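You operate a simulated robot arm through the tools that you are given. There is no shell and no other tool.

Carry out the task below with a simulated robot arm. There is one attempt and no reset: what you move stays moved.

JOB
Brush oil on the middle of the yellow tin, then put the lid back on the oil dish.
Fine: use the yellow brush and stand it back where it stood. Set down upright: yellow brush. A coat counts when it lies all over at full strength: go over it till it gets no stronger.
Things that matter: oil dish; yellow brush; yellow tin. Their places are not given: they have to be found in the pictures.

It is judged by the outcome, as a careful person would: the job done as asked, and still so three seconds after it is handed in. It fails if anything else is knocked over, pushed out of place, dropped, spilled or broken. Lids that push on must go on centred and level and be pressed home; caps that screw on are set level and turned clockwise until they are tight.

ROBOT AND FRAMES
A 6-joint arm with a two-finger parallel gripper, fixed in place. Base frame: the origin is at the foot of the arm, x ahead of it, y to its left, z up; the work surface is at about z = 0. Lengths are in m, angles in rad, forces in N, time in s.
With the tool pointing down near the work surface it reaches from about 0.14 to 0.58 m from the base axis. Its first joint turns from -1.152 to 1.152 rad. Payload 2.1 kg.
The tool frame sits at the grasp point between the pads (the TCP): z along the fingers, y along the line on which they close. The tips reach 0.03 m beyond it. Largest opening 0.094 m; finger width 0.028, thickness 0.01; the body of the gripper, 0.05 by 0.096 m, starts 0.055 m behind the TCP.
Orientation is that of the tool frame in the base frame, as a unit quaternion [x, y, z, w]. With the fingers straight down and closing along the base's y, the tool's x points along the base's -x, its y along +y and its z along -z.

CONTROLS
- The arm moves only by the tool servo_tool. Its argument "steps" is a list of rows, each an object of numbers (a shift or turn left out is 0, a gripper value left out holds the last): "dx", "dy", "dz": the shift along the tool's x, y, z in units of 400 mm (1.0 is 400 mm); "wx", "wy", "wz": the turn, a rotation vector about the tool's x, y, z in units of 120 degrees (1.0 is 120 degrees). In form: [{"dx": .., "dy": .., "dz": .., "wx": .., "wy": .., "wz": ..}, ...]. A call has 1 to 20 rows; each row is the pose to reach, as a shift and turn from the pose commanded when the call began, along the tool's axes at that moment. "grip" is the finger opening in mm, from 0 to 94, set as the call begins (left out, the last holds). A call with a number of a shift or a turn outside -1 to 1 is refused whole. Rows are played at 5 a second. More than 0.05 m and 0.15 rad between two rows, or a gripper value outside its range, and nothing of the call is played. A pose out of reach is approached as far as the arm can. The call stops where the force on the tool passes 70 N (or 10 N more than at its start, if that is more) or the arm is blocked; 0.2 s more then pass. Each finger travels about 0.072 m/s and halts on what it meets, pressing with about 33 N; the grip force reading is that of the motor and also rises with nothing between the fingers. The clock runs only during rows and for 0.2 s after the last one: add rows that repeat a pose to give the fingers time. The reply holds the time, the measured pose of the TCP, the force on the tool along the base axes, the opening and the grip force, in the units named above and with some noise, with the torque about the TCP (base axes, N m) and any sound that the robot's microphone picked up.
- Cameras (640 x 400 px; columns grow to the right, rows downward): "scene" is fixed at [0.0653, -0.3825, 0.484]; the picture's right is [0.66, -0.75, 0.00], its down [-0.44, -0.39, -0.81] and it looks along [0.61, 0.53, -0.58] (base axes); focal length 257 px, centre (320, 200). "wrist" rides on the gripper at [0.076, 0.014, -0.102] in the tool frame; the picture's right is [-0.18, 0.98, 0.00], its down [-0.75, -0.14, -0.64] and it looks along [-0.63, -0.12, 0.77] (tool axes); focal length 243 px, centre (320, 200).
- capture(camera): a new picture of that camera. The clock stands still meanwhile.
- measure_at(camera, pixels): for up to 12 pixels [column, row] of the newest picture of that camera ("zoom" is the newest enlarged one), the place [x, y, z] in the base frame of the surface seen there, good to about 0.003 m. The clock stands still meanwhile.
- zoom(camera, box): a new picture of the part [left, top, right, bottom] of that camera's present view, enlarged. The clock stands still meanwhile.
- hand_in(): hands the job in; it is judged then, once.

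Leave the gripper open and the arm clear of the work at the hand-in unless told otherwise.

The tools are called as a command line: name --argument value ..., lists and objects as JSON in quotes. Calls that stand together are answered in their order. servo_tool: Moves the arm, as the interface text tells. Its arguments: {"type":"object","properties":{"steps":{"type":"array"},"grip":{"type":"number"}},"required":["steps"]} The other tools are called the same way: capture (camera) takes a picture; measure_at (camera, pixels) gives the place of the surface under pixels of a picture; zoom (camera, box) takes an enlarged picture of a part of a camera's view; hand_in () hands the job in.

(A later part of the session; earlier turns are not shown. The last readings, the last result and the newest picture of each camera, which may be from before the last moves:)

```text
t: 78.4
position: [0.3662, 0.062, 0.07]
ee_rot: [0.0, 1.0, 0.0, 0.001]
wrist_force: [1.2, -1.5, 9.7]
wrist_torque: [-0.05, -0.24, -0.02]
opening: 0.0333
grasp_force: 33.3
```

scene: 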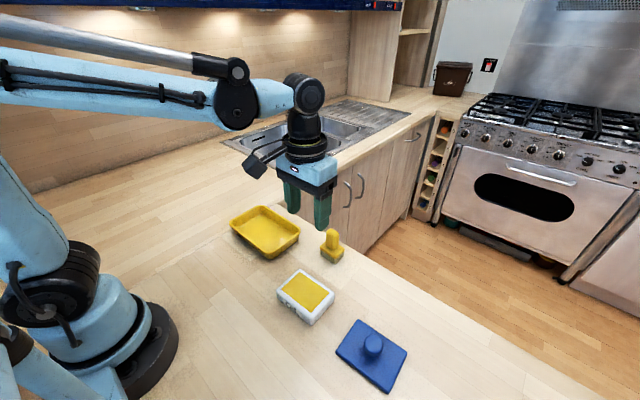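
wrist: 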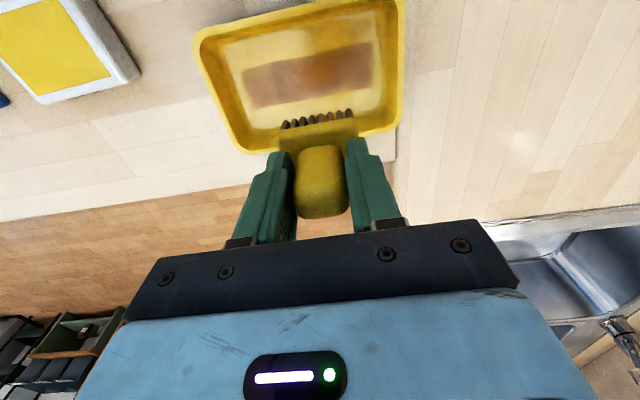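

Contact is 10 N. I'll stroke this strip back and forth along y, keeping a light press.

servo_tool --steps '[{"dy": -0.025, "dz": 0.0003}, {"dy": -0.05, "dz": 0.0003}, {"dy": -0.075, "dz": 0.0003}, {"dy": -0.05, "dz": 0.0003}, {"dy": -0.025, "dz": 0.0003}, {"dy": 0.0, "dz": 0.0003}, {"dy": 0.025, "dz": 0.0003}, {"dy": 0.05, "dz": 0.0003}, {"dy": 0.0725, "dz": 0.0003}, {"dy": 0.089, "dz": 0.0003}, {"dy": 0.0725, "dz": 0.0003}, {"dy": 0.05, "dz": 0.0003}, {"dy": 0.025, "dz": 0.0003}, {"dy": 0.0, "dz": 0.0003}, {"dy": -0.025, "dz": 0.0003}, {"dy": -0.05, "dz": 0.0003}, {"dy": -0.075, "dz": 0.0003}, {"dy": -0.05, "dz": 0.0003}, {"dy": -0.025, "dz": 0.0003}, {"dy": 0.0, "dz": 0.0003}]' --grip 0

zoom --camera "scene" --box '[210, 180, 330, 280]'

zoom --camera "wrist" --box '[140, 0, 500, 220]'

```text
t: 82.6
position: [0.3674, 0.062, 0.0695]
ee_rot: [-0.001, 1.0, 0.0, 0.0]
wrist_force: [-0.8, -2.7, 5.9]
wrist_torque: [-0.1, -0.11, -0.06]
opening: 0.0334
grasp_force: 33.0
```

```text
4.00 times, centred on (270, 230) of scene
```

zoom: 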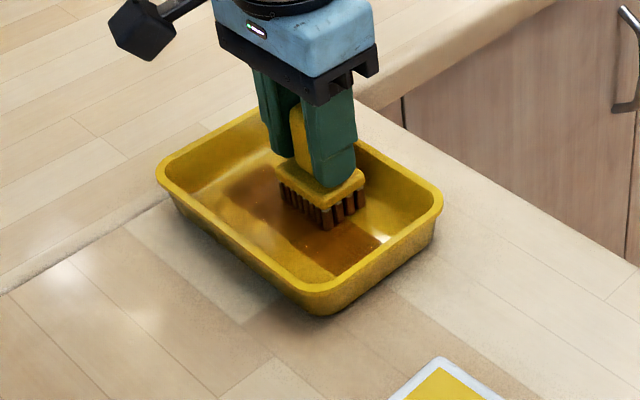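

```text
1.78 times, centred on (320, 110) of wrist
```

zoom: 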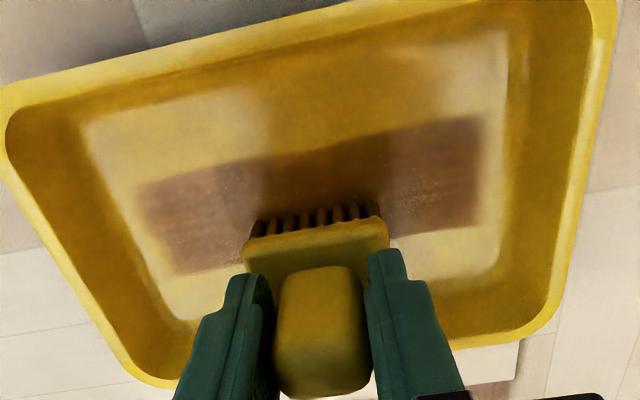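

The coat doesn't extend past x≈0.370 even with a loaded, pressed brush there, so the area to coat looks limited to that middle band. I'll go back to x=0.35 and make longer sweeps, y from 0.02 to 0.105, to strengthen it and reach the ends.

servo_tool --steps '[{"dx": 0.02}, {"dx": 0.04}, {"dx": 0.04, "dy": -0.025}, {"dx": 0.04, "dy": -0.05}, {"dx": 0.04, "dy": -0.075}, {"dx": 0.04, "dy": -0.0925}, {"dx": 0.04, "dy": -0.1025}, {"dx": 0.04, "dy": -0.0775}, {"dx": 0.04, "dy": -0.0525}, {"dx": 0.04, "dy": -0.0275}, {"dx": 0.04, "dy": -0.0025}, {"dx": 0.04, "dy": 0.0225}, {"dx": 0.04, "dy": 0.0475}, {"dx": 0.04, "dy": 0.0725}, {"dx": 0.04, "dy": 0.0975}, {"dx": 0.04, "dy": 0.11}, {"dx": 0.04, "dy": 0.0975}, {"dx": 0.04, "dy": 0.0725}, {"dx": 0.04, "dy": 0.0475}, {"dx": 0.04, "dy": 0.0225}]' --grip 0

zoom --camera "scene" --box '[210, 180, 330, 280]'

zoom --camera "wrist" --box '[140, 0, 500, 220]'

```text
t: 86.8
position: [0.3501, 0.0701, 0.0682]
ee_rot: [0.0, 1.0, 0.0, 0.0]
wrist_force: [-0.4, 0.0, -0.6]
wrist_torque: [0.02, -0.04, 0.01]
opening: 0.0331
grasp_force: 32.8
```

```text
4.00 times, centred on (270, 230) of scene
```

zoom: 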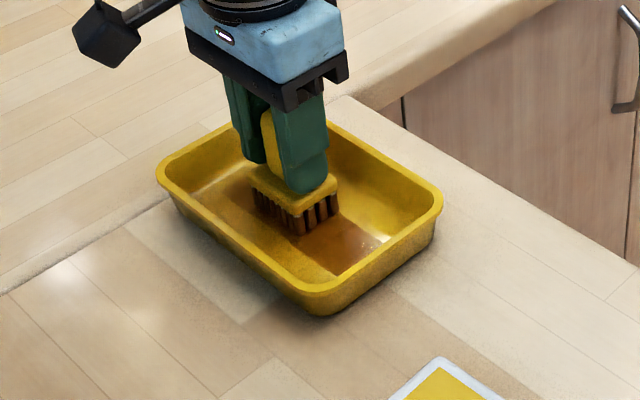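

```text
1.78 times, centred on (320, 110) of wrist
```

zoom: 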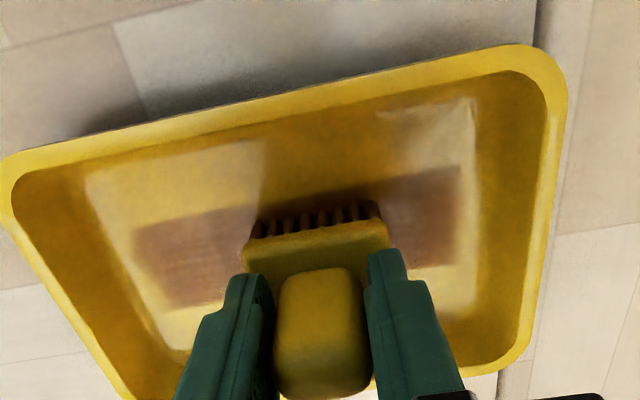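

Contact was lost again because the brush slides up slightly in the grip. I'll lower to regain light contact.

servo_tool --steps '[{"dz": 0.001}, {"dz": 0.001}]' --grip 0

servo_tool --steps '[{"dz": 0.001}, {"dz": 0.001}]' --grip 0

servo_tool --steps '[{"dz": 0.001}, {"dz": 0.001}]' --grip 0

```text
t: 87.4
position: [0.3487, 0.0709, 0.0689]
ee_rot: [0.0, 1.0, 0.0, 0.0]
wrist_force: [0.3, 0.0, 0.1]
wrist_torque: [0.02, 0.01, 0.01]
opening: 0.0332
grasp_force: 33.0
```

```text
t: 88.0
position: [0.3503, 0.071, 0.0668]
ee_rot: [0.001, 1.0, 0.001, 0.0]
wrist_force: [-0.2, -0.7, 4.6]
wrist_torque: [0.01, -0.07, 0.02]
opening: 0.0332
grasp_force: 33.0
```

```text
t: 88.6
position: [0.3498, 0.0716, 0.0677]
ee_rot: [0.0, 1.0, 0.001, 0.001]
wrist_force: [0.8, 0.4, 25.5]
wrist_torque: [0.02, -0.22, -0.04]
opening: 0.0334
grasp_force: 33.4
```

Contact is now 25 N. I'll ease up 0.1 mm and do a full back-and-forth stroke at x=0.35.

servo_tool --steps '[{"dz": -0.0003, "dy": -0.02}, {"dz": -0.0003, "dy": -0.04}, {"dz": -0.0003, "dy": -0.06}, {"dz": -0.0003, "dy": -0.08}, {"dz": -0.0003, "dy": -0.1}, {"dz": -0.0003, "dy": -0.08}, {"dz": -0.0003, "dy": -0.06}, {"dz": -0.0003, "dy": -0.04}, {"dz": -0.0003, "dy": -0.02}, {"dz": -0.0003, "dy": 0.0}]' --grip 0

servo_tool --steps '[{"dz": 0, "dy": 0.02}, {"dz": 0, "dy": 0.04}, {"dz": 0, "dy": 0.06}, {"dz": 0, "dy": 0.04}, {"dz": 0, "dy": 0.02}, {"dz": 0, "dy": 0}]' --grip 0

zoom --camera "wrist" --box '[140, 0, 500, 220]'

```text
t: 90.8
position: [0.3506, 0.07, 0.0683]
ee_rot: [0.0, 1.0, 0.0, 0.0]
wrist_force: [0.6, -3.8, 11.0]
wrist_torque: [-0.11, -0.16, -0.08]
opening: 0.033
grasp_force: 33.0
```

```text
t: 92.2
position: [0.3505, 0.071, 0.0684]
ee_rot: [0.001, 1.0, 0.0, 0.0]
wrist_force: [-0.1, 1.8, 2.9]
wrist_torque: [0.04, -0.07, 0.05]
opening: 0.0331
grasp_force: 32.9
```

```text
1.78 times, centred on (320, 110) of wrist
```

zoom: 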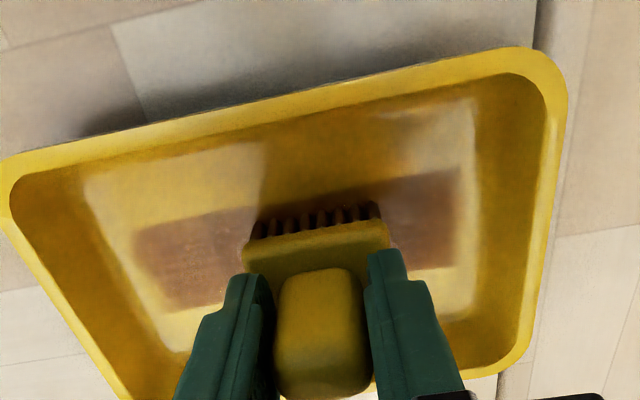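

Contact held through those strokes. I'll lift the brush out to compare the coat with before.

servo_tool --steps '[{"dz": -0.03}, {"dz": -0.08}, {"dz": -0.14}, {"dz": -0.2}, {"dz": -0.25}, {"dz": -0.25}]' --grip 0

zoom --camera "scene" --box '[236, 195, 306, 255]'

zoom --camera "wrist" --box '[190, 0, 430, 155]'

```text
t: 93.6
position: [0.3502, 0.0716, 0.1679]
ee_rot: [-0.001, 1.0, 0.0, 0.001]
wrist_force: [0.5, -0.1, -1.5]
wrist_torque: [0.01, 0.05, 0.01]
opening: 0.033
grasp_force: 33.6
```

```text
6.67 times, centred on (271, 225) of scene
```

zoom: 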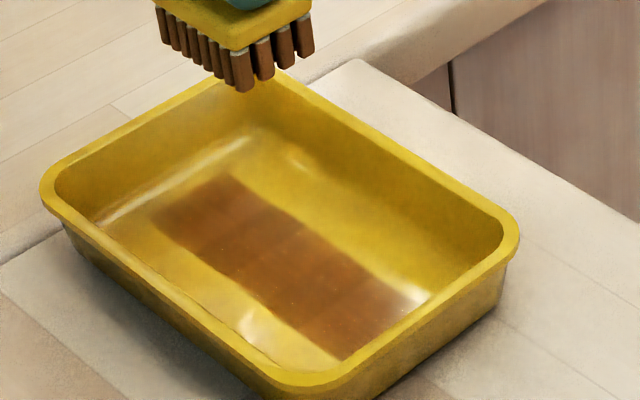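

```text
2.58 times, centred on (310, 78) of wrist
```

zoom: 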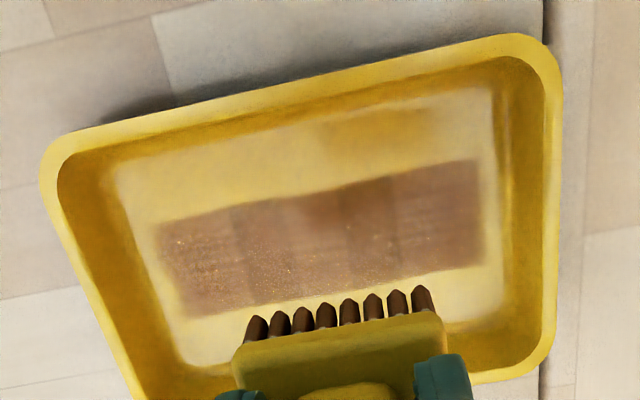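

I'll zoom further on the coat to compare strength across it.

zoom --camera "scene" --box '[242, 217, 290, 252]'

zoom --camera "wrist" --box '[240, 55, 380, 125]'

```text
11.43 times, centred on (266, 234) of scene
```

zoom: 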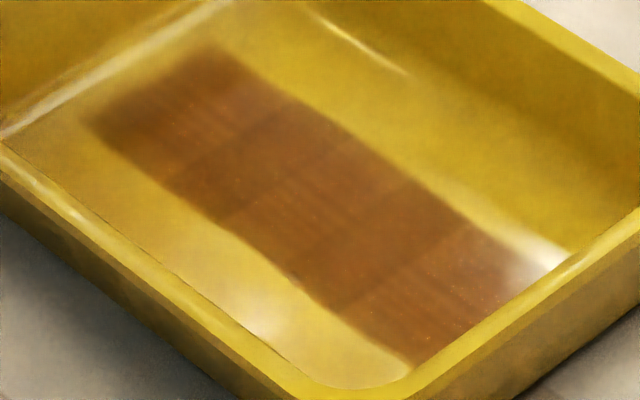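

```text
4.57 times, centred on (310, 90) of wrist
```

zoom: 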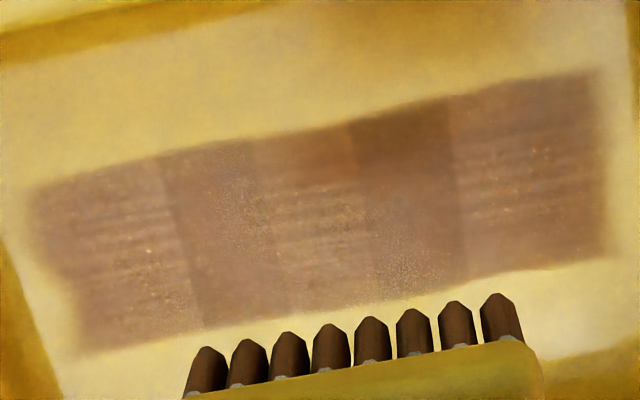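

The coat is made of overlapping brush-sized patches along the middle band. To make sure it's at full strength, I'll re-dip and go over it again.

servo_tool --steps '[{"dx": 0.01, "dy": -0.04}, {"dx": 0.035, "dy": -0.12}, {"dx": 0.06, "dy": -0.2}, {"dx": 0.085, "dy": -0.28}, {"dx": 0.11, "dy": -0.36}, {"dx": 0.135, "dy": -0.44}, {"dx": 0.16, "dy": -0.52}, {"dx": 0.171, "dy": -0.559}, {"dx": 0.171, "dy": -0.559}, {"dx": 0.171, "dy": -0.559, "dz": 0.06}, {"dx": 0.171, "dy": -0.559, "dz": 0.12}, {"dx": 0.171, "dy": -0.559, "dz": 0.165}, {"dx": 0.171, "dy": -0.559, "dz": 0.18}, {"dx": 0.171, "dy": -0.559, "dz": 0.18}]' --grip 0

servo_tool --steps '[{"dz": 0.0015}, {"dz": 0.0025}]' --grip 0

servo_tool --steps '[{"dz": 0.001}, {"dz": 0.001}]' --grip 0

zoom --camera "scene" --box '[270, 240, 350, 320]'

```text
t: 96.6
position: [0.2821, -0.1516, 0.0956]
ee_rot: [0.0, 1.0, -0.001, 0.0]
wrist_force: [0.1, 0.1, -1.4]
wrist_torque: [0.0, 0.02, -0.01]
opening: 0.0331
grasp_force: 33.2
```

```text
t: 97.2
position: [0.2826, -0.1536, 0.0949]
ee_rot: [0.001, 1.0, 0.0, 0.0]
wrist_force: [0.8, 1.2, -0.6]
wrist_torque: [0.0, 0.0, 0.01]
opening: 0.0331
grasp_force: 33.1
```

```text
t: 97.8
position: [0.2813, -0.1547, 0.0937]
ee_rot: [-0.001, 1.0, 0.0, 0.0]
wrist_force: [0.5, 0.0, -0.5]
wrist_torque: [-0.01, -0.03, 0.01]
opening: 0.0331
grasp_force: 32.8
```

```text
5.00 times, centred on (310, 280) of scene
```

zoom: 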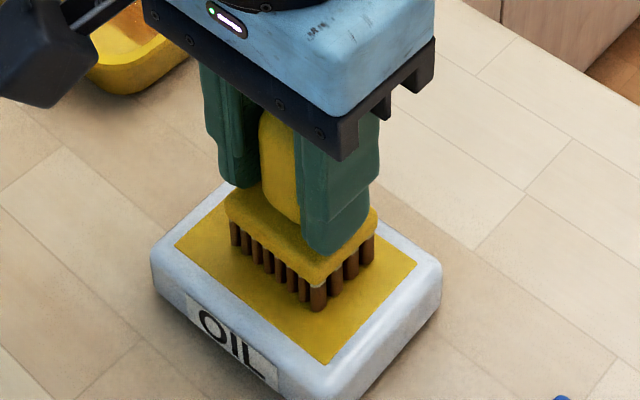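

servo_tool --steps '[{"dz": 0.001}, {"dz": 0.001}]' --grip 0

servo_tool --steps '[{"dz": 0.001}, {"dz": 0.001}]' --grip 0

zoom --camera "scene" --box '[270, 240, 350, 320]'

```text
t: 98.4
position: [0.2833, -0.1538, 0.0931]
ee_rot: [0.001, 1.0, 0.0, 0.0]
wrist_force: [-3.7, 0.9, 26.4]
wrist_torque: [0.01, -0.07, -0.03]
opening: 0.0332
grasp_force: 32.9
```

```text
t: 99.0
position: [0.2831, -0.1529, 0.0944]
ee_rot: [0.0, 1.0, 0.0, 0.001]
wrist_force: [-0.1, -1.2, 26.4]
wrist_torque: [-0.02, -0.23, -0.01]
opening: 0.0335
grasp_force: 33.0
```

```text
5.00 times, centred on (310, 280) of scene
```

zoom: 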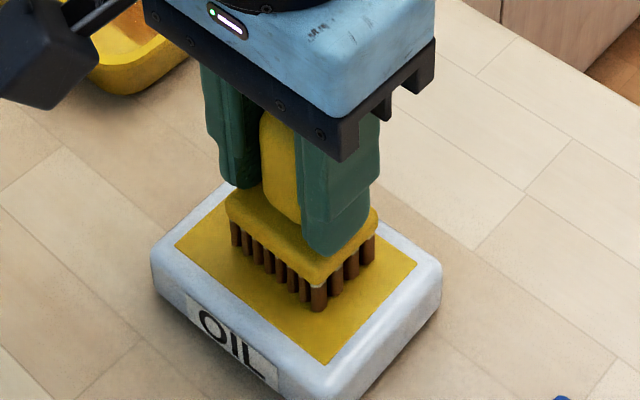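

Re-dipped at 26 N. I'll return to the tin's centre and hover just above the floor.

servo_tool --steps '[{"dz": -0.02}, {"dz": -0.06}, {"dz": -0.11}, {"dz": -0.16}, {"dz": -0.16, "dx": -0.02, "dy": 0.05}, {"dz": -0.16, "dx": -0.045, "dy": 0.13}, {"dz": -0.16, "dx": -0.07, "dy": 0.21}, {"dz": -0.16, "dx": -0.095, "dy": 0.29}, {"dz": -0.16, "dx": -0.12, "dy": 0.37}, {"dz": -0.16, "dx": -0.145, "dy": 0.45}, {"dz": -0.16, "dx": -0.166, "dy": 0.52}, {"dz": -0.16, "dx": -0.171, "dy": 0.54}, {"dz": -0.16, "dx": -0.171, "dy": 0.54}, {"dz": -0.08, "dx": -0.171, "dy": 0.54}, {"dz": 0.0, "dx": -0.171, "dy": 0.54}, {"dz": 0.04, "dx": -0.171, "dy": 0.54}, {"dz": 0.06, "dx": -0.171, "dy": 0.54}, {"dz": 0.062, "dx": -0.171, "dy": 0.54}, {"dz": 0.062, "dx": -0.171, "dy": 0.54}]' --grip 0

servo_tool --steps '[{"dz": 0.001}, {"dz": 0.002}]' --grip 0

servo_tool --steps '[{"dz": 0.001}, {"dz": 0.001}]' --grip 0

```text
t: 103.0
position: [0.3519, 0.0642, 0.07]
ee_rot: [0.0, 1.0, -0.001, 0.0]
wrist_force: [0.2, -0.2, 0.0]
wrist_torque: [0.01, 0.01, 0.0]
opening: 0.0335
grasp_force: 33.4
```

```text
t: 103.6
position: [0.35, 0.0629, 0.0683]
ee_rot: [0.0, 1.0, 0.0, 0.0]
wrist_force: [-0.2, 0.9, -0.1]
wrist_torque: [-0.02, 0.02, -0.02]
opening: 0.0329
grasp_force: 33.2
```

```text
t: 104.2
position: [0.35, 0.0637, 0.068]
ee_rot: [-0.001, 1.0, 0.0, 0.0]
wrist_force: [-0.2, -0.7, -0.6]
wrist_torque: [0.01, 0.01, -0.04]
opening: 0.0331
grasp_force: 32.8
```

servo_tool --steps '[{"dz": 0.001}, {"dz": 0.001}]' --grip 0

servo_tool --steps '[{"dz": 0.0007}, {"dz": 0.0007}]' --grip 0

```text
t: 104.8
position: [0.3499, 0.0624, 0.0682]
ee_rot: [0.0, 1.0, 0.0, 0.0]
wrist_force: [-1.7, -3.5, 18.3]
wrist_torque: [-0.06, -0.19, -0.05]
opening: 0.0332
grasp_force: 32.7
```

```text
t: 105.4
position: [0.3502, 0.0627, 0.0682]
ee_rot: [0.0, 1.0, 0.0, 0.001]
wrist_force: [-1.2, -2.2, 25.5]
wrist_torque: [-0.06, -0.23, -0.02]
opening: 0.0333
grasp_force: 33.1
```

Contact is at 25 N. I'll stroke the full band, y 0.0275 to 0.0985.

servo_tool --steps '[{"dy": -0.0225}, {"dy": -0.045}, {"dy": -0.0675}, {"dy": -0.089}, {"dy": -0.0675}, {"dy": -0.045}, {"dy": -0.0225}, {"dy": 0.0}]' --grip 0

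servo_tool --steps '[{"dy": 0.0225}, {"dy": 0.045}, {"dy": 0.0675}, {"dy": 0.089}, {"dy": 0.0675}, {"dy": 0.045}, {"dy": 0.0225}, {"dy": 0.0}]' --grip 0

zoom --camera "scene" --box '[210, 180, 330, 280]'

```text
t: 107.2
position: [0.3516, 0.0616, 0.0669]
ee_rot: [0.0, 1.0, 0.0, 0.0]
wrist_force: [0.5, -0.5, -1.0]
wrist_torque: [0.01, -0.01, 0.02]
opening: 0.0332
grasp_force: 32.7
```

```text
t: 109.0
position: [0.3507, 0.0642, 0.0666]
ee_rot: [-0.001, 1.0, 0.001, 0.0]
wrist_force: [0.0, 1.9, 5.2]
wrist_torque: [0.06, -0.13, 0.03]
opening: 0.0334
grasp_force: 32.6
```

```text
4.00 times, centred on (270, 230) of scene
```

zoom: 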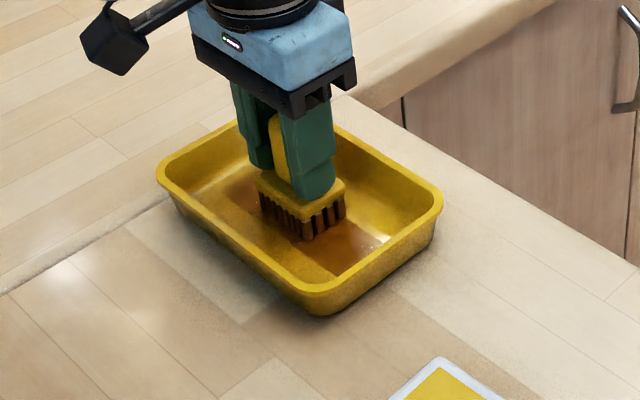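

Light contact in the middle. I'll press slightly more and scrub the central part with short strokes.

servo_tool --steps '[{"dz": 0.0005}, {"dz": 0.0005, "dy": -0.02}, {"dz": 0.0005, "dy": -0.04}, {"dz": 0.0005, "dy": -0.02}, {"dz": 0.0005, "dy": 0.0}, {"dz": 0.0005, "dy": 0.02}, {"dz": 0.0005, "dy": 0.04}, {"dz": 0.0005, "dy": 0.02}, {"dz": 0.0005, "dy": 0.0}]' --grip 0

servo_tool --steps '[{"dz": 0.0003, "dy": 0.02}, {"dz": 0.0003, "dy": 0.045}, {"dz": 0.0003, "dy": 0.07}, {"dz": 0.0003, "dy": 0.089}, {"dz": 0.0003, "dy": 0.07}, {"dz": 0.0003, "dy": 0.05}, {"dz": 0.0003, "dy": 0.07}, {"dz": 0.0003, "dy": 0.089}, {"dz": 0.0003, "dy": 0.07}]' --grip 0

```text
t: 111.0
position: [0.35, 0.0628, 0.067]
ee_rot: [0.0, 1.0, 0.0, 0.0]
wrist_force: [0.1, -0.3, 0.1]
wrist_torque: [0.03, -0.02, 0.02]
opening: 0.0332
grasp_force: 32.6
```

```text
t: 113.0
position: [0.3501, 0.0924, 0.0672]
ee_rot: [-0.001, 1.0, 0.001, 0.002]
wrist_force: [0.9, 7.1, 18.6]
wrist_torque: [0.16, -0.26, 0.1]
opening: 0.0331
grasp_force: 32.7
```

Good contact (19 N) at the +y end. Now back to the middle with a bit more press.

servo_tool --steps '[{"dz": 0.0005, "dy": -0.025}, {"dz": 0.001, "dy": -0.05}, {"dz": 0.001, "dy": -0.07}]' --grip 0

servo_tool --steps '[{"dz": 0.0003, "dy": -0.02}, {"dz": 0.0003, "dy": -0.035}, {"dz": 0.0003, "dy": -0.02}, {"dz": 0.0003, "dy": 0}, {"dz": 0.0003, "dy": 0.02}, {"dz": 0.0003, "dy": 0.035}, {"dz": 0.0003, "dy": 0.02}, {"dz": 0.0003, "dy": 0.0}]' --grip 0

```text
t: 113.8
position: [0.3508, 0.0634, 0.0658]
ee_rot: [0.0, 1.0, 0.0, -0.001]
wrist_force: [0.2, 7.8, 20.9]
wrist_torque: [0.12, -0.26, 0.09]
opening: 0.033
grasp_force: 33.0
```

```text
t: 115.6
position: [0.3497, 0.0637, 0.0666]
ee_rot: [-0.001, 1.0, 0.001, 0.002]
wrist_force: [0.8, 8.3, 23.5]
wrist_torque: [0.1, -0.28, 0.1]
opening: 0.0334
grasp_force: 33.1
```

The middle scrubbed at about 21–23 N. Now the low-y end.

servo_tool --steps '[{"dy": -0.02}, {"dy": -0.045}, {"dy": -0.07}, {"dy": -0.089}, {"dy": -0.07}, {"dy": -0.045}, {"dy": -0.07}, {"dy": -0.089}, {"dy": -0.07}]' --grip 0

servo_tool --steps '[{"dz": 0.0003, "dy": -0.015}, {"dz": 0.0003, "dy": 0.01}, {"dz": 0.0003, "dy": 0.025}, {"dz": 0.0003, "dy": 0.01}, {"dz": 0.0003, "dy": -0.015}, {"dz": 0.0003, "dy": 0.01}]' --grip 0

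zoom --camera "scene" --box '[210, 180, 330, 280]'

```text
t: 117.6
position: [0.3497, 0.0332, 0.0665]
ee_rot: [0.002, 1.0, -0.002, -0.001]
wrist_force: [-0.4, -9.8, 27.2]
wrist_torque: [-0.11, -0.24, -0.09]
opening: 0.033
grasp_force: 32.9
```

```text
t: 119.0
position: [0.3496, 0.0374, 0.0658]
ee_rot: [0.0, 1.0, 0.0, 0.0]
wrist_force: [0.0, 0.3, 0.5]
wrist_torque: [0.0, 0.0, 0.01]
opening: 0.0332
grasp_force: 32.5
```

```text
4.00 times, centred on (270, 230) of scene
```

zoom: 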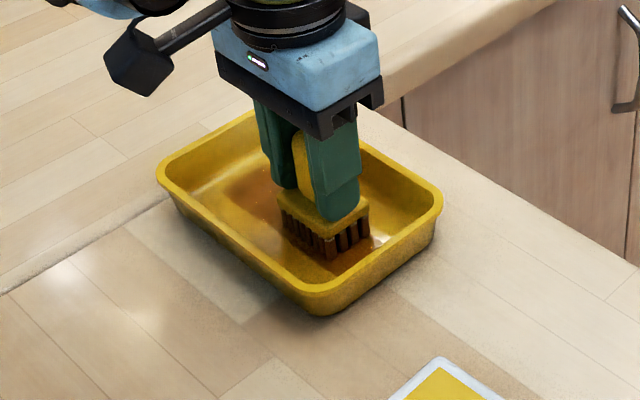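

All three parts were scrubbed and the tin is unmoved. I'll lift to the same viewing pose as before to compare the coat.

servo_tool --steps '[{"dz": -0.03}, {"dz": -0.08}, {"dz": -0.14}, {"dz": -0.2, "dy": 0.04}, {"dz": -0.254, "dy": 0.079}, {"dz": -0.254, "dy": 0.079}]' --grip 0

zoom --camera "scene" --box '[242, 217, 290, 252]'

zoom --camera "wrist" --box '[240, 55, 380, 125]'

zoom --camera "wrist" --box '[190, 0, 430, 155]'

```text
t: 120.4
position: [0.3485, 0.0693, 0.1693]
ee_rot: [0.0, 1.0, 0.0, 0.0]
wrist_force: [1.1, 0.2, -0.1]
wrist_torque: [0.01, -0.03, 0.02]
opening: 0.0327
grasp_force: 32.7
```

```text
11.43 times, centred on (266, 234) of scene
```

zoom: 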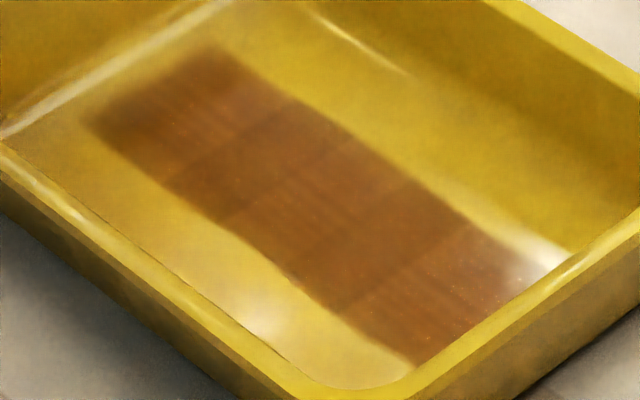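

```text
4.57 times, centred on (310, 90) of wrist
```

zoom: 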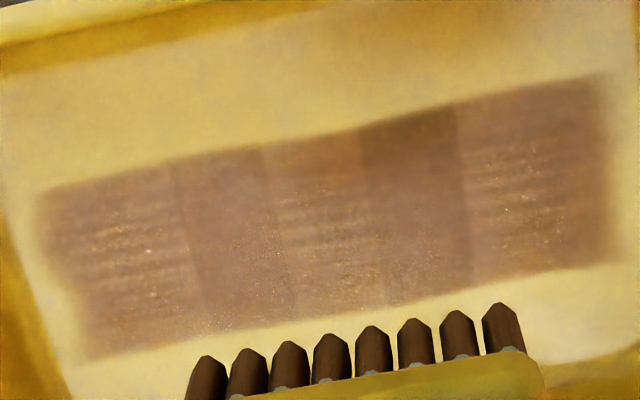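

```text
2.58 times, centred on (310, 78) of wrist
```

zoom: 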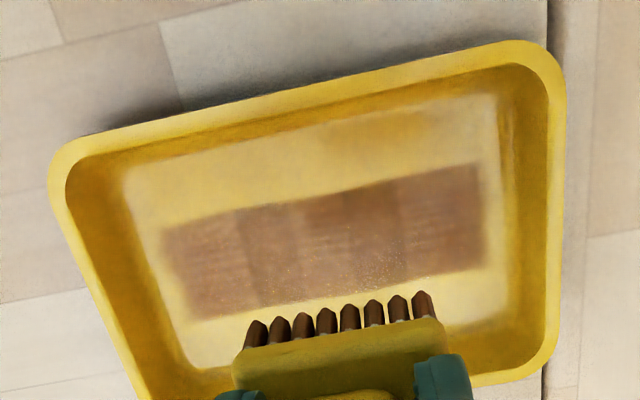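

The coat looks identical to before the extra dip and scrubbing, so the band itself is at full strength. To be thorough about "all over", I'll also brush a strip on the -x side (x≈0.332) and see whether the coat grows there.

servo_tool --steps '[{"dx": 0.045, "dy": -0.019}, {"dx": 0.045, "dy": -0.019, "dz": 0.08}, {"dx": 0.045, "dy": -0.019, "dz": 0.16}, {"dx": 0.045, "dy": -0.019, "dz": 0.22}, {"dx": 0.045, "dy": -0.019, "dz": 0.25}, {"dx": 0.045, "dy": -0.019, "dz": 0.25}]' --grip 0

servo_tool --steps '[{"dz": 0.001}, {"dz": 0.002}]' --grip 0

servo_tool --steps '[{"dz": 0.001}, {"dz": 0.001}]' --grip 0

```text
t: 121.8
position: [0.3322, 0.0616, 0.0682]
ee_rot: [-0.001, 1.0, 0.0, 0.0]
wrist_force: [0.5, -0.4, -0.1]
wrist_torque: [-0.01, 0.02, -0.02]
opening: 0.0329
grasp_force: 33.6
```

```text
t: 122.4
position: [0.3324, 0.0632, 0.0674]
ee_rot: [0.0, 1.0, 0.0, 0.001]
wrist_force: [0.5, -0.1, 0.3]
wrist_torque: [0.04, 0.03, -0.04]
opening: 0.0331
grasp_force: 33.1
```

```text
t: 123.0
position: [0.3319, 0.0625, 0.0664]
ee_rot: [0.0, 1.0, 0.0, 0.0]
wrist_force: [-0.7, 0.7, -0.3]
wrist_torque: [-0.03, -0.03, 0.02]
opening: 0.033
grasp_force: 33.3
```

servo_tool --steps '[{"dz": 0.001}, {"dz": 0.001}]' --grip 0

servo_tool --steps '[{"dz": 0.001}, {"dz": 0.001}]' --grip 0

```text
t: 123.6
position: [0.3325, 0.064, 0.0656]
ee_rot: [-0.001, 1.0, 0.001, 0.0]
wrist_force: [-0.5, -0.1, 2.1]
wrist_torque: [0.02, -0.06, -0.04]
opening: 0.0333
grasp_force: 33.2
```

```text
t: 124.2
position: [0.3313, 0.0636, 0.0659]
ee_rot: [0.0, 1.0, 0.0, 0.001]
wrist_force: [-4.4, -0.3, 26.0]
wrist_torque: [-0.01, -0.09, -0.02]
opening: 0.0332
grasp_force: 32.8
```

Contact is 26 N. I'll stroke this strip along y.

servo_tool --steps '[{"dy": 0.0225}, {"dy": 0.045}, {"dy": 0.0675}, {"dy": 0.085}, {"dy": 0.0675}, {"dy": 0.045}, {"dy": 0.0225}, {"dy": 0.0}]' --grip 0

servo_tool --steps '[{"dy": -0.0225, "dz": 0.0003}, {"dy": -0.045, "dz": 0.0003}, {"dy": -0.0675, "dz": 0.0003}, {"dy": -0.085, "dz": 0.0003}, {"dy": -0.0675, "dz": 0.0003}, {"dy": -0.045, "dz": 0.0003}, {"dy": -0.0225, "dz": 0.0003}, {"dy": 0.0, "dz": 0.0003}]' --grip 0

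zoom --camera "scene" --box '[210, 180, 330, 280]'

zoom --camera "wrist" --box '[140, 0, 500, 220]'

```text
t: 126.0
position: [0.3326, 0.0619, 0.0657]
ee_rot: [0.0, 1.0, 0.0, 0.0]
wrist_force: [1.0, -0.6, -0.7]
wrist_torque: [0.02, 0.01, 0.01]
opening: 0.0333
grasp_force: 32.9
```

```text
t: 127.8
position: [0.3315, 0.0631, 0.0668]
ee_rot: [0.0, 1.0, 0.0, 0.0]
wrist_force: [0.0, 0.6, -0.5]
wrist_torque: [0.03, 0.0, 0.02]
opening: 0.0334
grasp_force: 32.5
```

```text
4.00 times, centred on (270, 230) of scene
```

zoom: 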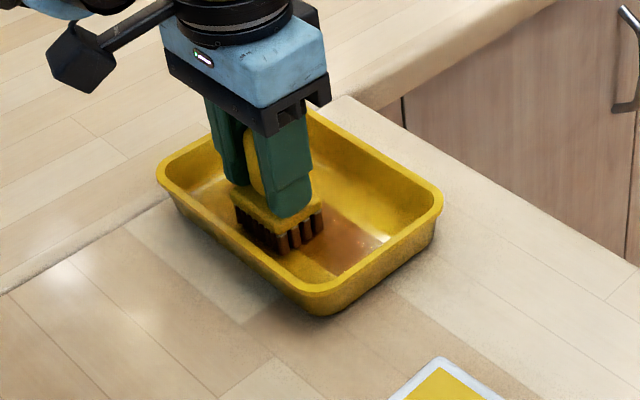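

```text
1.78 times, centred on (320, 110) of wrist
```

zoom: 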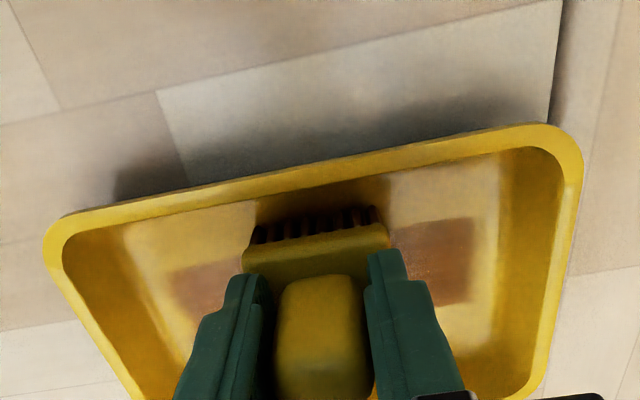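

The coat hasn't spread on the -x side either, so the middle band is the area and it's fully covered. I'll lift for a last look at it before returning the brush.

servo_tool --steps '[{"dz": -0.03}, {"dz": -0.08}, {"dz": -0.14}, {"dz": -0.2}, {"dz": -0.235}, {"dz": -0.235, "dx": -0.045, "dy": 0.019}, {"dz": -0.255, "dx": -0.045, "dy": 0.019}, {"dz": -0.255, "dx": -0.045, "dy": 0.019}]' --grip 0

zoom --camera "scene" --box '[242, 217, 290, 252]'

zoom --camera "wrist" --box '[240, 55, 380, 125]'

capture --camera "scene"

```text
t: 129.6
position: [0.3495, 0.0707, 0.1688]
ee_rot: [0.001, 1.0, -0.001, 0.0]
wrist_force: [-0.6, 0.6, -0.5]
wrist_torque: [0.01, 0.02, -0.01]
opening: 0.0331
grasp_force: 32.6
```

```text
11.43 times, centred on (266, 234) of scene
```

zoom: 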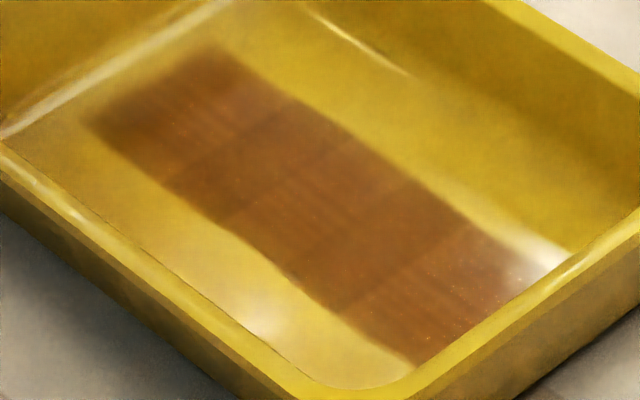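

```text
4.57 times, centred on (310, 90) of wrist
```

zoom: 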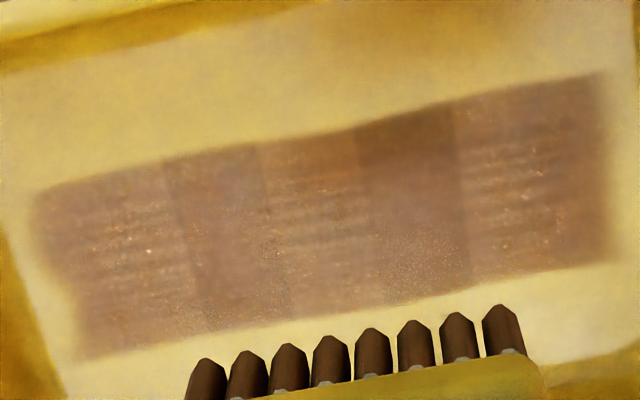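

```text
taken
```

scene: 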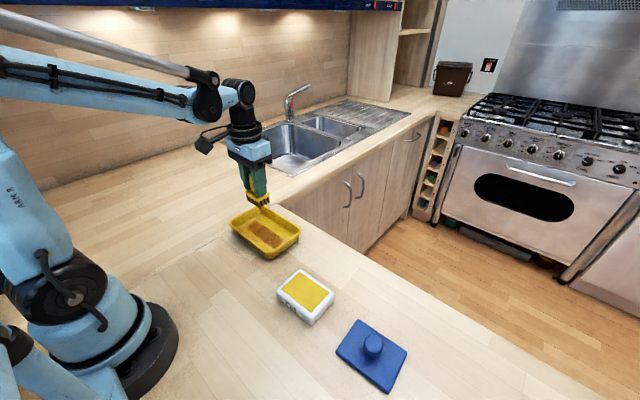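

The coat is unchanged, so it's full strength and even. Now I'll carry the brush back over the spot where it stood and descend part way.

servo_tool --steps '[{"dx": -0.01, "dy": -0.03}, {"dx": -0.03, "dy": -0.1}, {"dx": -0.055, "dy": -0.18}, {"dx": -0.08, "dy": -0.26}, {"dx": -0.105, "dy": -0.34}, {"dx": -0.13, "dy": -0.42}, {"dx": -0.145, "dy": -0.46}, {"dx": -0.149, "dy": -0.472}, {"dx": -0.149, "dy": -0.472, "dz": 0.06}, {"dx": -0.149, "dy": -0.472, "dz": 0.13}, {"dx": -0.149, "dy": -0.472, "dz": 0.19}, {"dx": -0.149, "dy": -0.472, "dz": 0.233}, {"dx": -0.149, "dy": -0.472, "dz": 0.233}]' --grip 0

capture --camera "wrist"

zoom --camera "scene" --box '[290, 200, 370, 280]'

```text
t: 132.4
position: [0.411, -0.1193, 0.0736]
ee_rot: [0.0, 1.0, 0.0, -0.001]
wrist_force: [-0.9, 0.8, -0.4]
wrist_torque: [0.0, 0.0, -0.01]
opening: 0.0334
grasp_force: 33.1
```

```text
taken
```

wrist: 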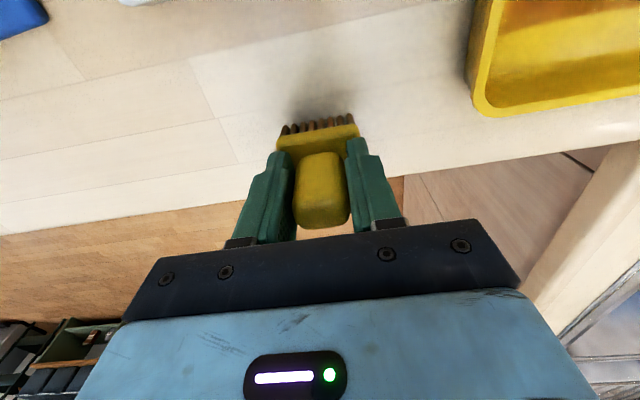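

```text
5.00 times, centred on (330, 240) of scene
```

zoom: 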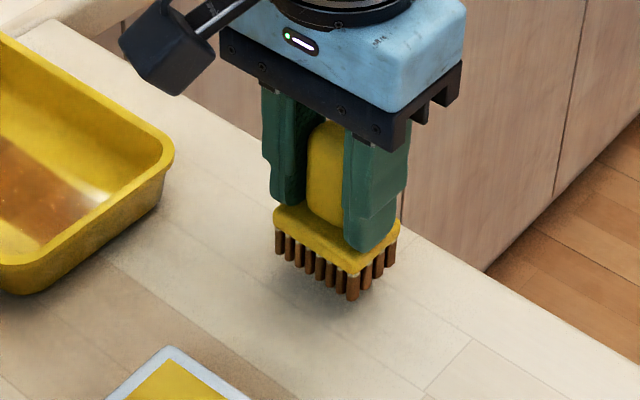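

The brush is above its original spot. I'll lower 10 mm and then go in fine steps.

servo_tool --steps '[{"dz": 0.01}, {"dz": 0.02}, {"dz": 0.026}, {"dz": 0.026}]' --grip 0

servo_tool --steps '[{"dz": 0.0015}, {"dz": 0.0025}, {"dz": 0.0025}]' --grip 0

servo_tool --steps '[{"dz": 0.0012}, {"dz": 0.0012}]' --grip 0

```text
t: 133.4
position: [0.4103, -0.1177, 0.0653]
ee_rot: [-0.001, 1.0, 0.001, 0.0]
wrist_force: [0.4, -0.3, -1.0]
wrist_torque: [0.01, -0.03, 0.01]
opening: 0.0335
grasp_force: 32.5
```

```text
t: 134.2
position: [0.4103, -0.1177, 0.063]
ee_rot: [0.0, 1.0, 0.001, 0.0]
wrist_force: [-0.4, 0.1, -1.2]
wrist_torque: [-0.03, 0.02, -0.02]
opening: 0.0331
grasp_force: 33.0
```

```text
t: 134.8
position: [0.4097, -0.1184, 0.0618]
ee_rot: [-0.001, 1.0, 0.0, 0.0]
wrist_force: [0.2, 0.1, 1.0]
wrist_torque: [0.01, 0.02, -0.03]
opening: 0.0334
grasp_force: 33.5
```

servo_tool --steps '[{"dz": 0.0012}, {"dz": 0.0012}]' --grip 0

servo_tool --steps '[{"dz": 0.0012}, {"dz": 0.0012}]' --grip 0

servo_tool --steps '[{"dz": 0.0012}, {"dz": 0.0012}]' --grip 0

```text
t: 135.4
position: [0.4091, -0.118, 0.062]
ee_rot: [0.0, 1.0, 0.0, 0.001]
wrist_force: [-0.5, 0.1, -0.2]
wrist_torque: [-0.01, 0.0, -0.02]
opening: 0.0331
grasp_force: 32.7
```

```text
t: 136.0
position: [0.4102, -0.1177, 0.0617]
ee_rot: [0.0, 1.0, 0.0, 0.0]
wrist_force: [0.6, -0.3, -0.6]
wrist_torque: [-0.01, -0.01, 0.0]
opening: 0.0333
grasp_force: 32.8
```

```text
t: 136.6
position: [0.4095, -0.118, 0.0611]
ee_rot: [0.0, 1.0, 0.001, 0.0]
wrist_force: [0.6, 0.3, -1.3]
wrist_torque: [0.02, 0.0, -0.02]
opening: 0.0332
grasp_force: 33.0
```

servo_tool --steps '[{"dz": 0.0012}, {"dz": 0.0012}]' --grip 0

servo_tool --steps '[{"dz": 0.0012}, {"dz": 0.0012}]' --grip 0

zoom --camera "scene" --box '[290, 200, 370, 280]'

```text
t: 137.2
position: [0.4096, -0.1192, 0.0604]
ee_rot: [0.0, 1.0, -0.001, 0.001]
wrist_force: [-0.5, 1.6, 4.3]
wrist_torque: [0.02, -0.04, -0.02]
opening: 0.033
grasp_force: 32.6
```

```text
t: 137.8
position: [0.4091, -0.1185, 0.0611]
ee_rot: [0.0, 1.0, -0.001, 0.0]
wrist_force: [-3.2, 0.7, 20.6]
wrist_torque: [0.02, -0.29, -0.01]
opening: 0.0332
grasp_force: 33.2
```

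```text
5.00 times, centred on (330, 240) of scene
```

zoom: 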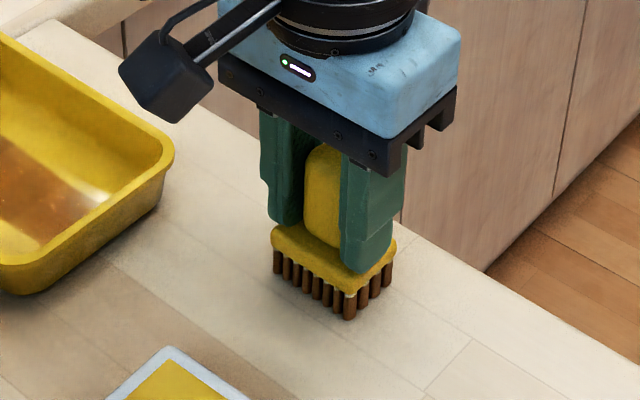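

The brush stands on the counter within about 2 mm of its original spot. I'll ease off 0.3 mm, then open the fingers.

servo_tool --steps '[{"dz": -0.0006}, {"dz": -0.0006}]' --grip 0

servo_tool --steps '[{"dz": 0}, {"dz": 0}, {"dz": 0}, {"dz": 0}]' --grip 60

zoom --camera "scene" --box '[290, 200, 370, 280]'

capture --camera "wrist"

```text
t: 138.4
position: [0.4099, -0.1185, 0.0616]
ee_rot: [0.0, 1.0, 0.0, 0.0]
wrist_force: [-3.1, 0.1, 19.4]
wrist_torque: [0.0, -0.24, -0.01]
opening: 0.0333
grasp_force: 33.2
```

```text
t: 139.4
position: [0.4089, -0.1183, 0.0605]
ee_rot: [0.0, 1.0, 0.0, 0.001]
wrist_force: [0.1, 0.6, 1.3]
wrist_torque: [-0.02, -0.03, -0.04]
opening: 0.0597
grasp_force: 0.1
```

```text
5.00 times, centred on (330, 240) of scene
```

zoom: 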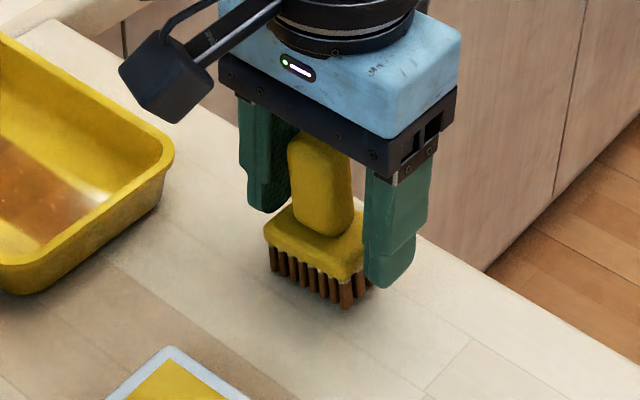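

```text
taken
```

wrist: 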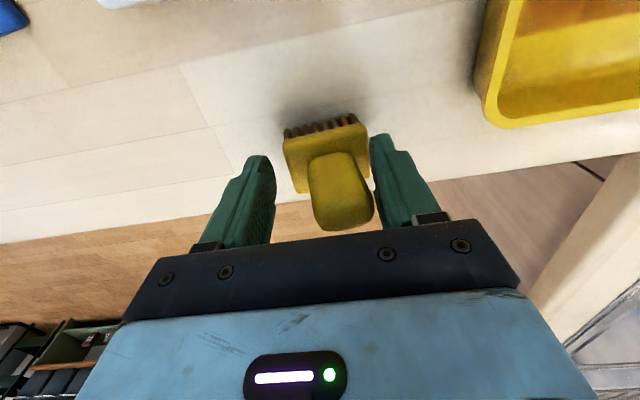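

The brush seems to have shifted toward the right finger when I released it. I'll zoom in to see whether it's upright.

zoom --camera "wrist" --box '[240, 90, 420, 240]'

zoom --camera "scene" --box '[310, 215, 360, 265]'

measure_at --camera "wrist" --pixels '[[288, 145], [362, 122], [366, 150], [296, 190], [330, 160], [345, 190], [345, 220], [315, 200], [368, 200], [320, 175], [350, 165]]'

```text
2.67 times, centred on (330, 165) of wrist
```

zoom: 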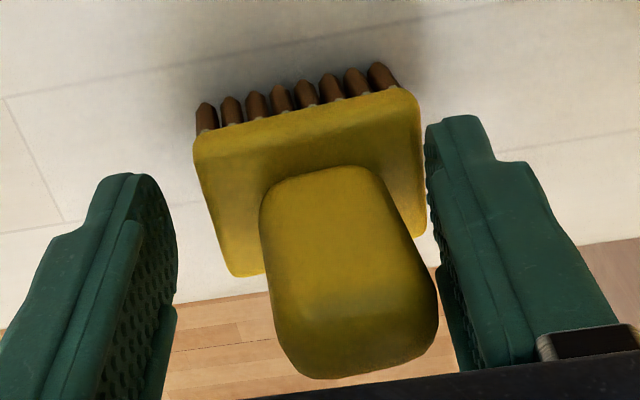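

```text
8.00 times, centred on (335, 240) of scene
```

zoom: 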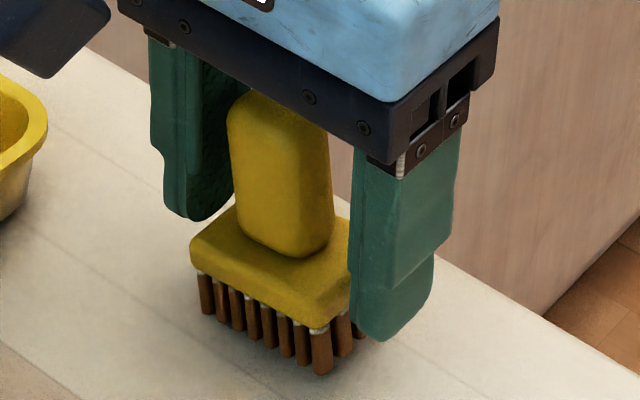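

```text
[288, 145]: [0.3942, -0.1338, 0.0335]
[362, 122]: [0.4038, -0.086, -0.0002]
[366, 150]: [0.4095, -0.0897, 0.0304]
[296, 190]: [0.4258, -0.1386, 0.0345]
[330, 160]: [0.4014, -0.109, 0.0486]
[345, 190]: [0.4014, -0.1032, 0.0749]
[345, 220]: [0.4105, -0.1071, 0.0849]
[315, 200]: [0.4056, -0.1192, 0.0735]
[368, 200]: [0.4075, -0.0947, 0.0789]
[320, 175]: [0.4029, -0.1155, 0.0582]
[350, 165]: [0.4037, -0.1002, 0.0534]
```

The fingertips are level with the head's top edge, since the brush slid up in the grip, and the right tip seems to be pressing on the head's edge, tilting it slightly. I'll raise the arm gently a few millimetres to free it.

servo_tool --steps '[{"dz": -0.0025}, {"dz": -0.005}, {"dz": -0.0075}, {"dz": -0.01}, {"dz": -0.01}]' --grip 60

zoom --camera "wrist" --box '[240, 90, 420, 240]'

zoom --camera "scene" --box '[310, 215, 360, 265]'

```text
t: 140.6
position: [0.4095, -0.1191, 0.0648]
ee_rot: [0.0, 1.0, 0.0, 0.0]
wrist_force: [-0.2, 0.4, -0.4]
wrist_torque: [0.02, 0.01, 0.0]
opening: 0.0598
grasp_force: 0.0
```

```text
2.67 times, centred on (330, 165) of wrist
```

zoom: 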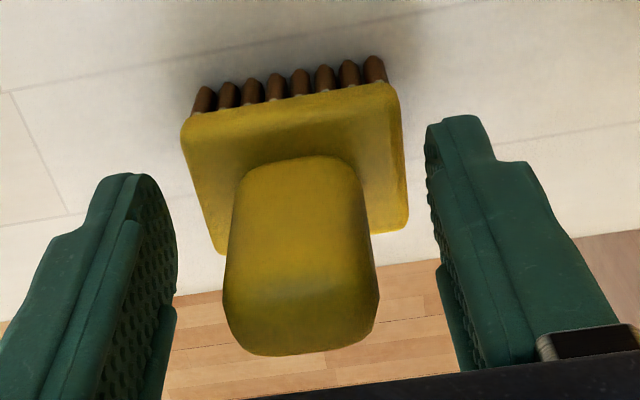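

```text
8.00 times, centred on (335, 240) of scene
```

zoom: 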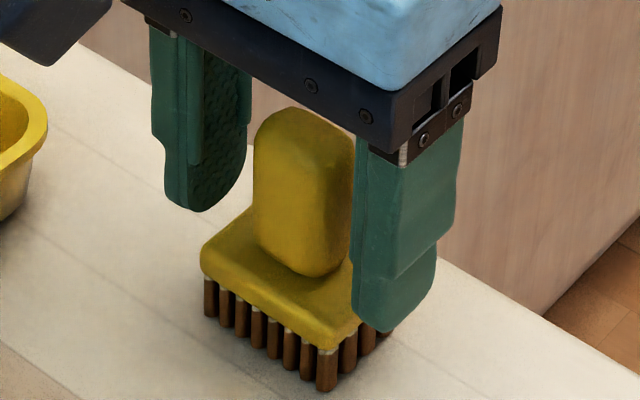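

The brush settled flat and upright. I'll raise clear of it and then check its position against the original.

servo_tool --steps '[{"dz": -0.02}, {"dz": -0.06}, {"dz": -0.12}, {"dz": -0.18}, {"dz": -0.24}, {"dz": -0.3}, {"dz": -0.336}, {"dz": -0.336, "dx": 0.07}, {"dz": -0.336, "dx": 0.14}, {"dz": -0.336, "dx": 0.2}, {"dz": -0.336, "dx": 0.2}]' --grip 60

capture --camera "wrist"

zoom --camera "scene" --box '[306, 220, 356, 270]'

zoom --camera "wrist" --box '[296, 125, 376, 195]'

```text
t: 143.0
position: [0.3286, -0.1184, 0.198]
ee_rot: [0.0, 1.0, 0.0, 0.0]
wrist_force: [-0.2, 0.3, 0.0]
wrist_torque: [0.01, 0.02, 0.03]
opening: 0.06
grasp_force: 0.0
```

```text
taken
```

wrist: 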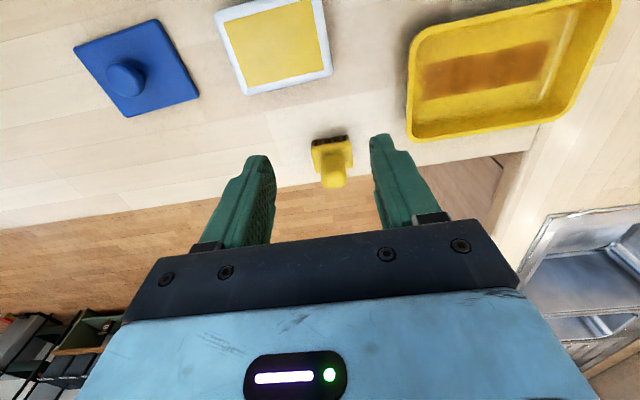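

```text
8.00 times, centred on (331, 245) of scene
```

zoom: 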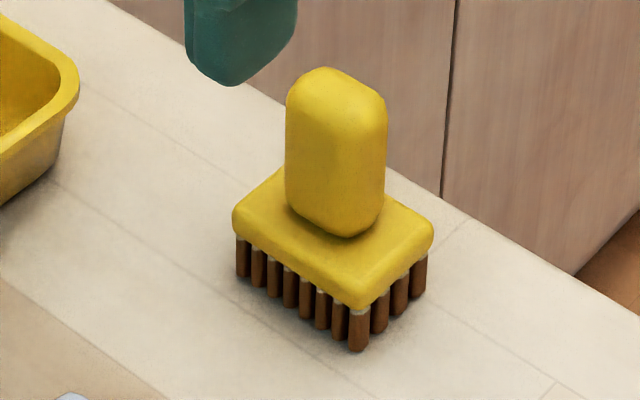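

```text
5.71 times, centred on (336, 160) of wrist
```

zoom: 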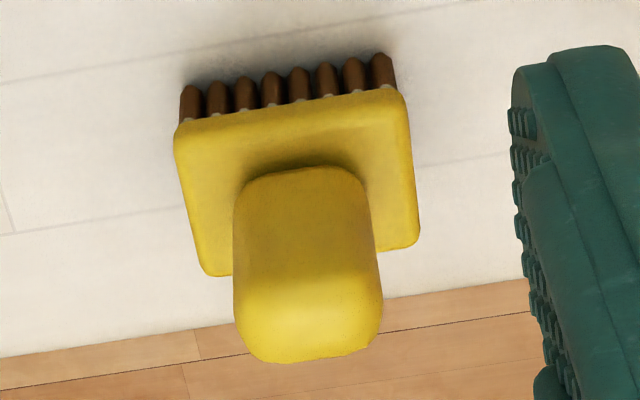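

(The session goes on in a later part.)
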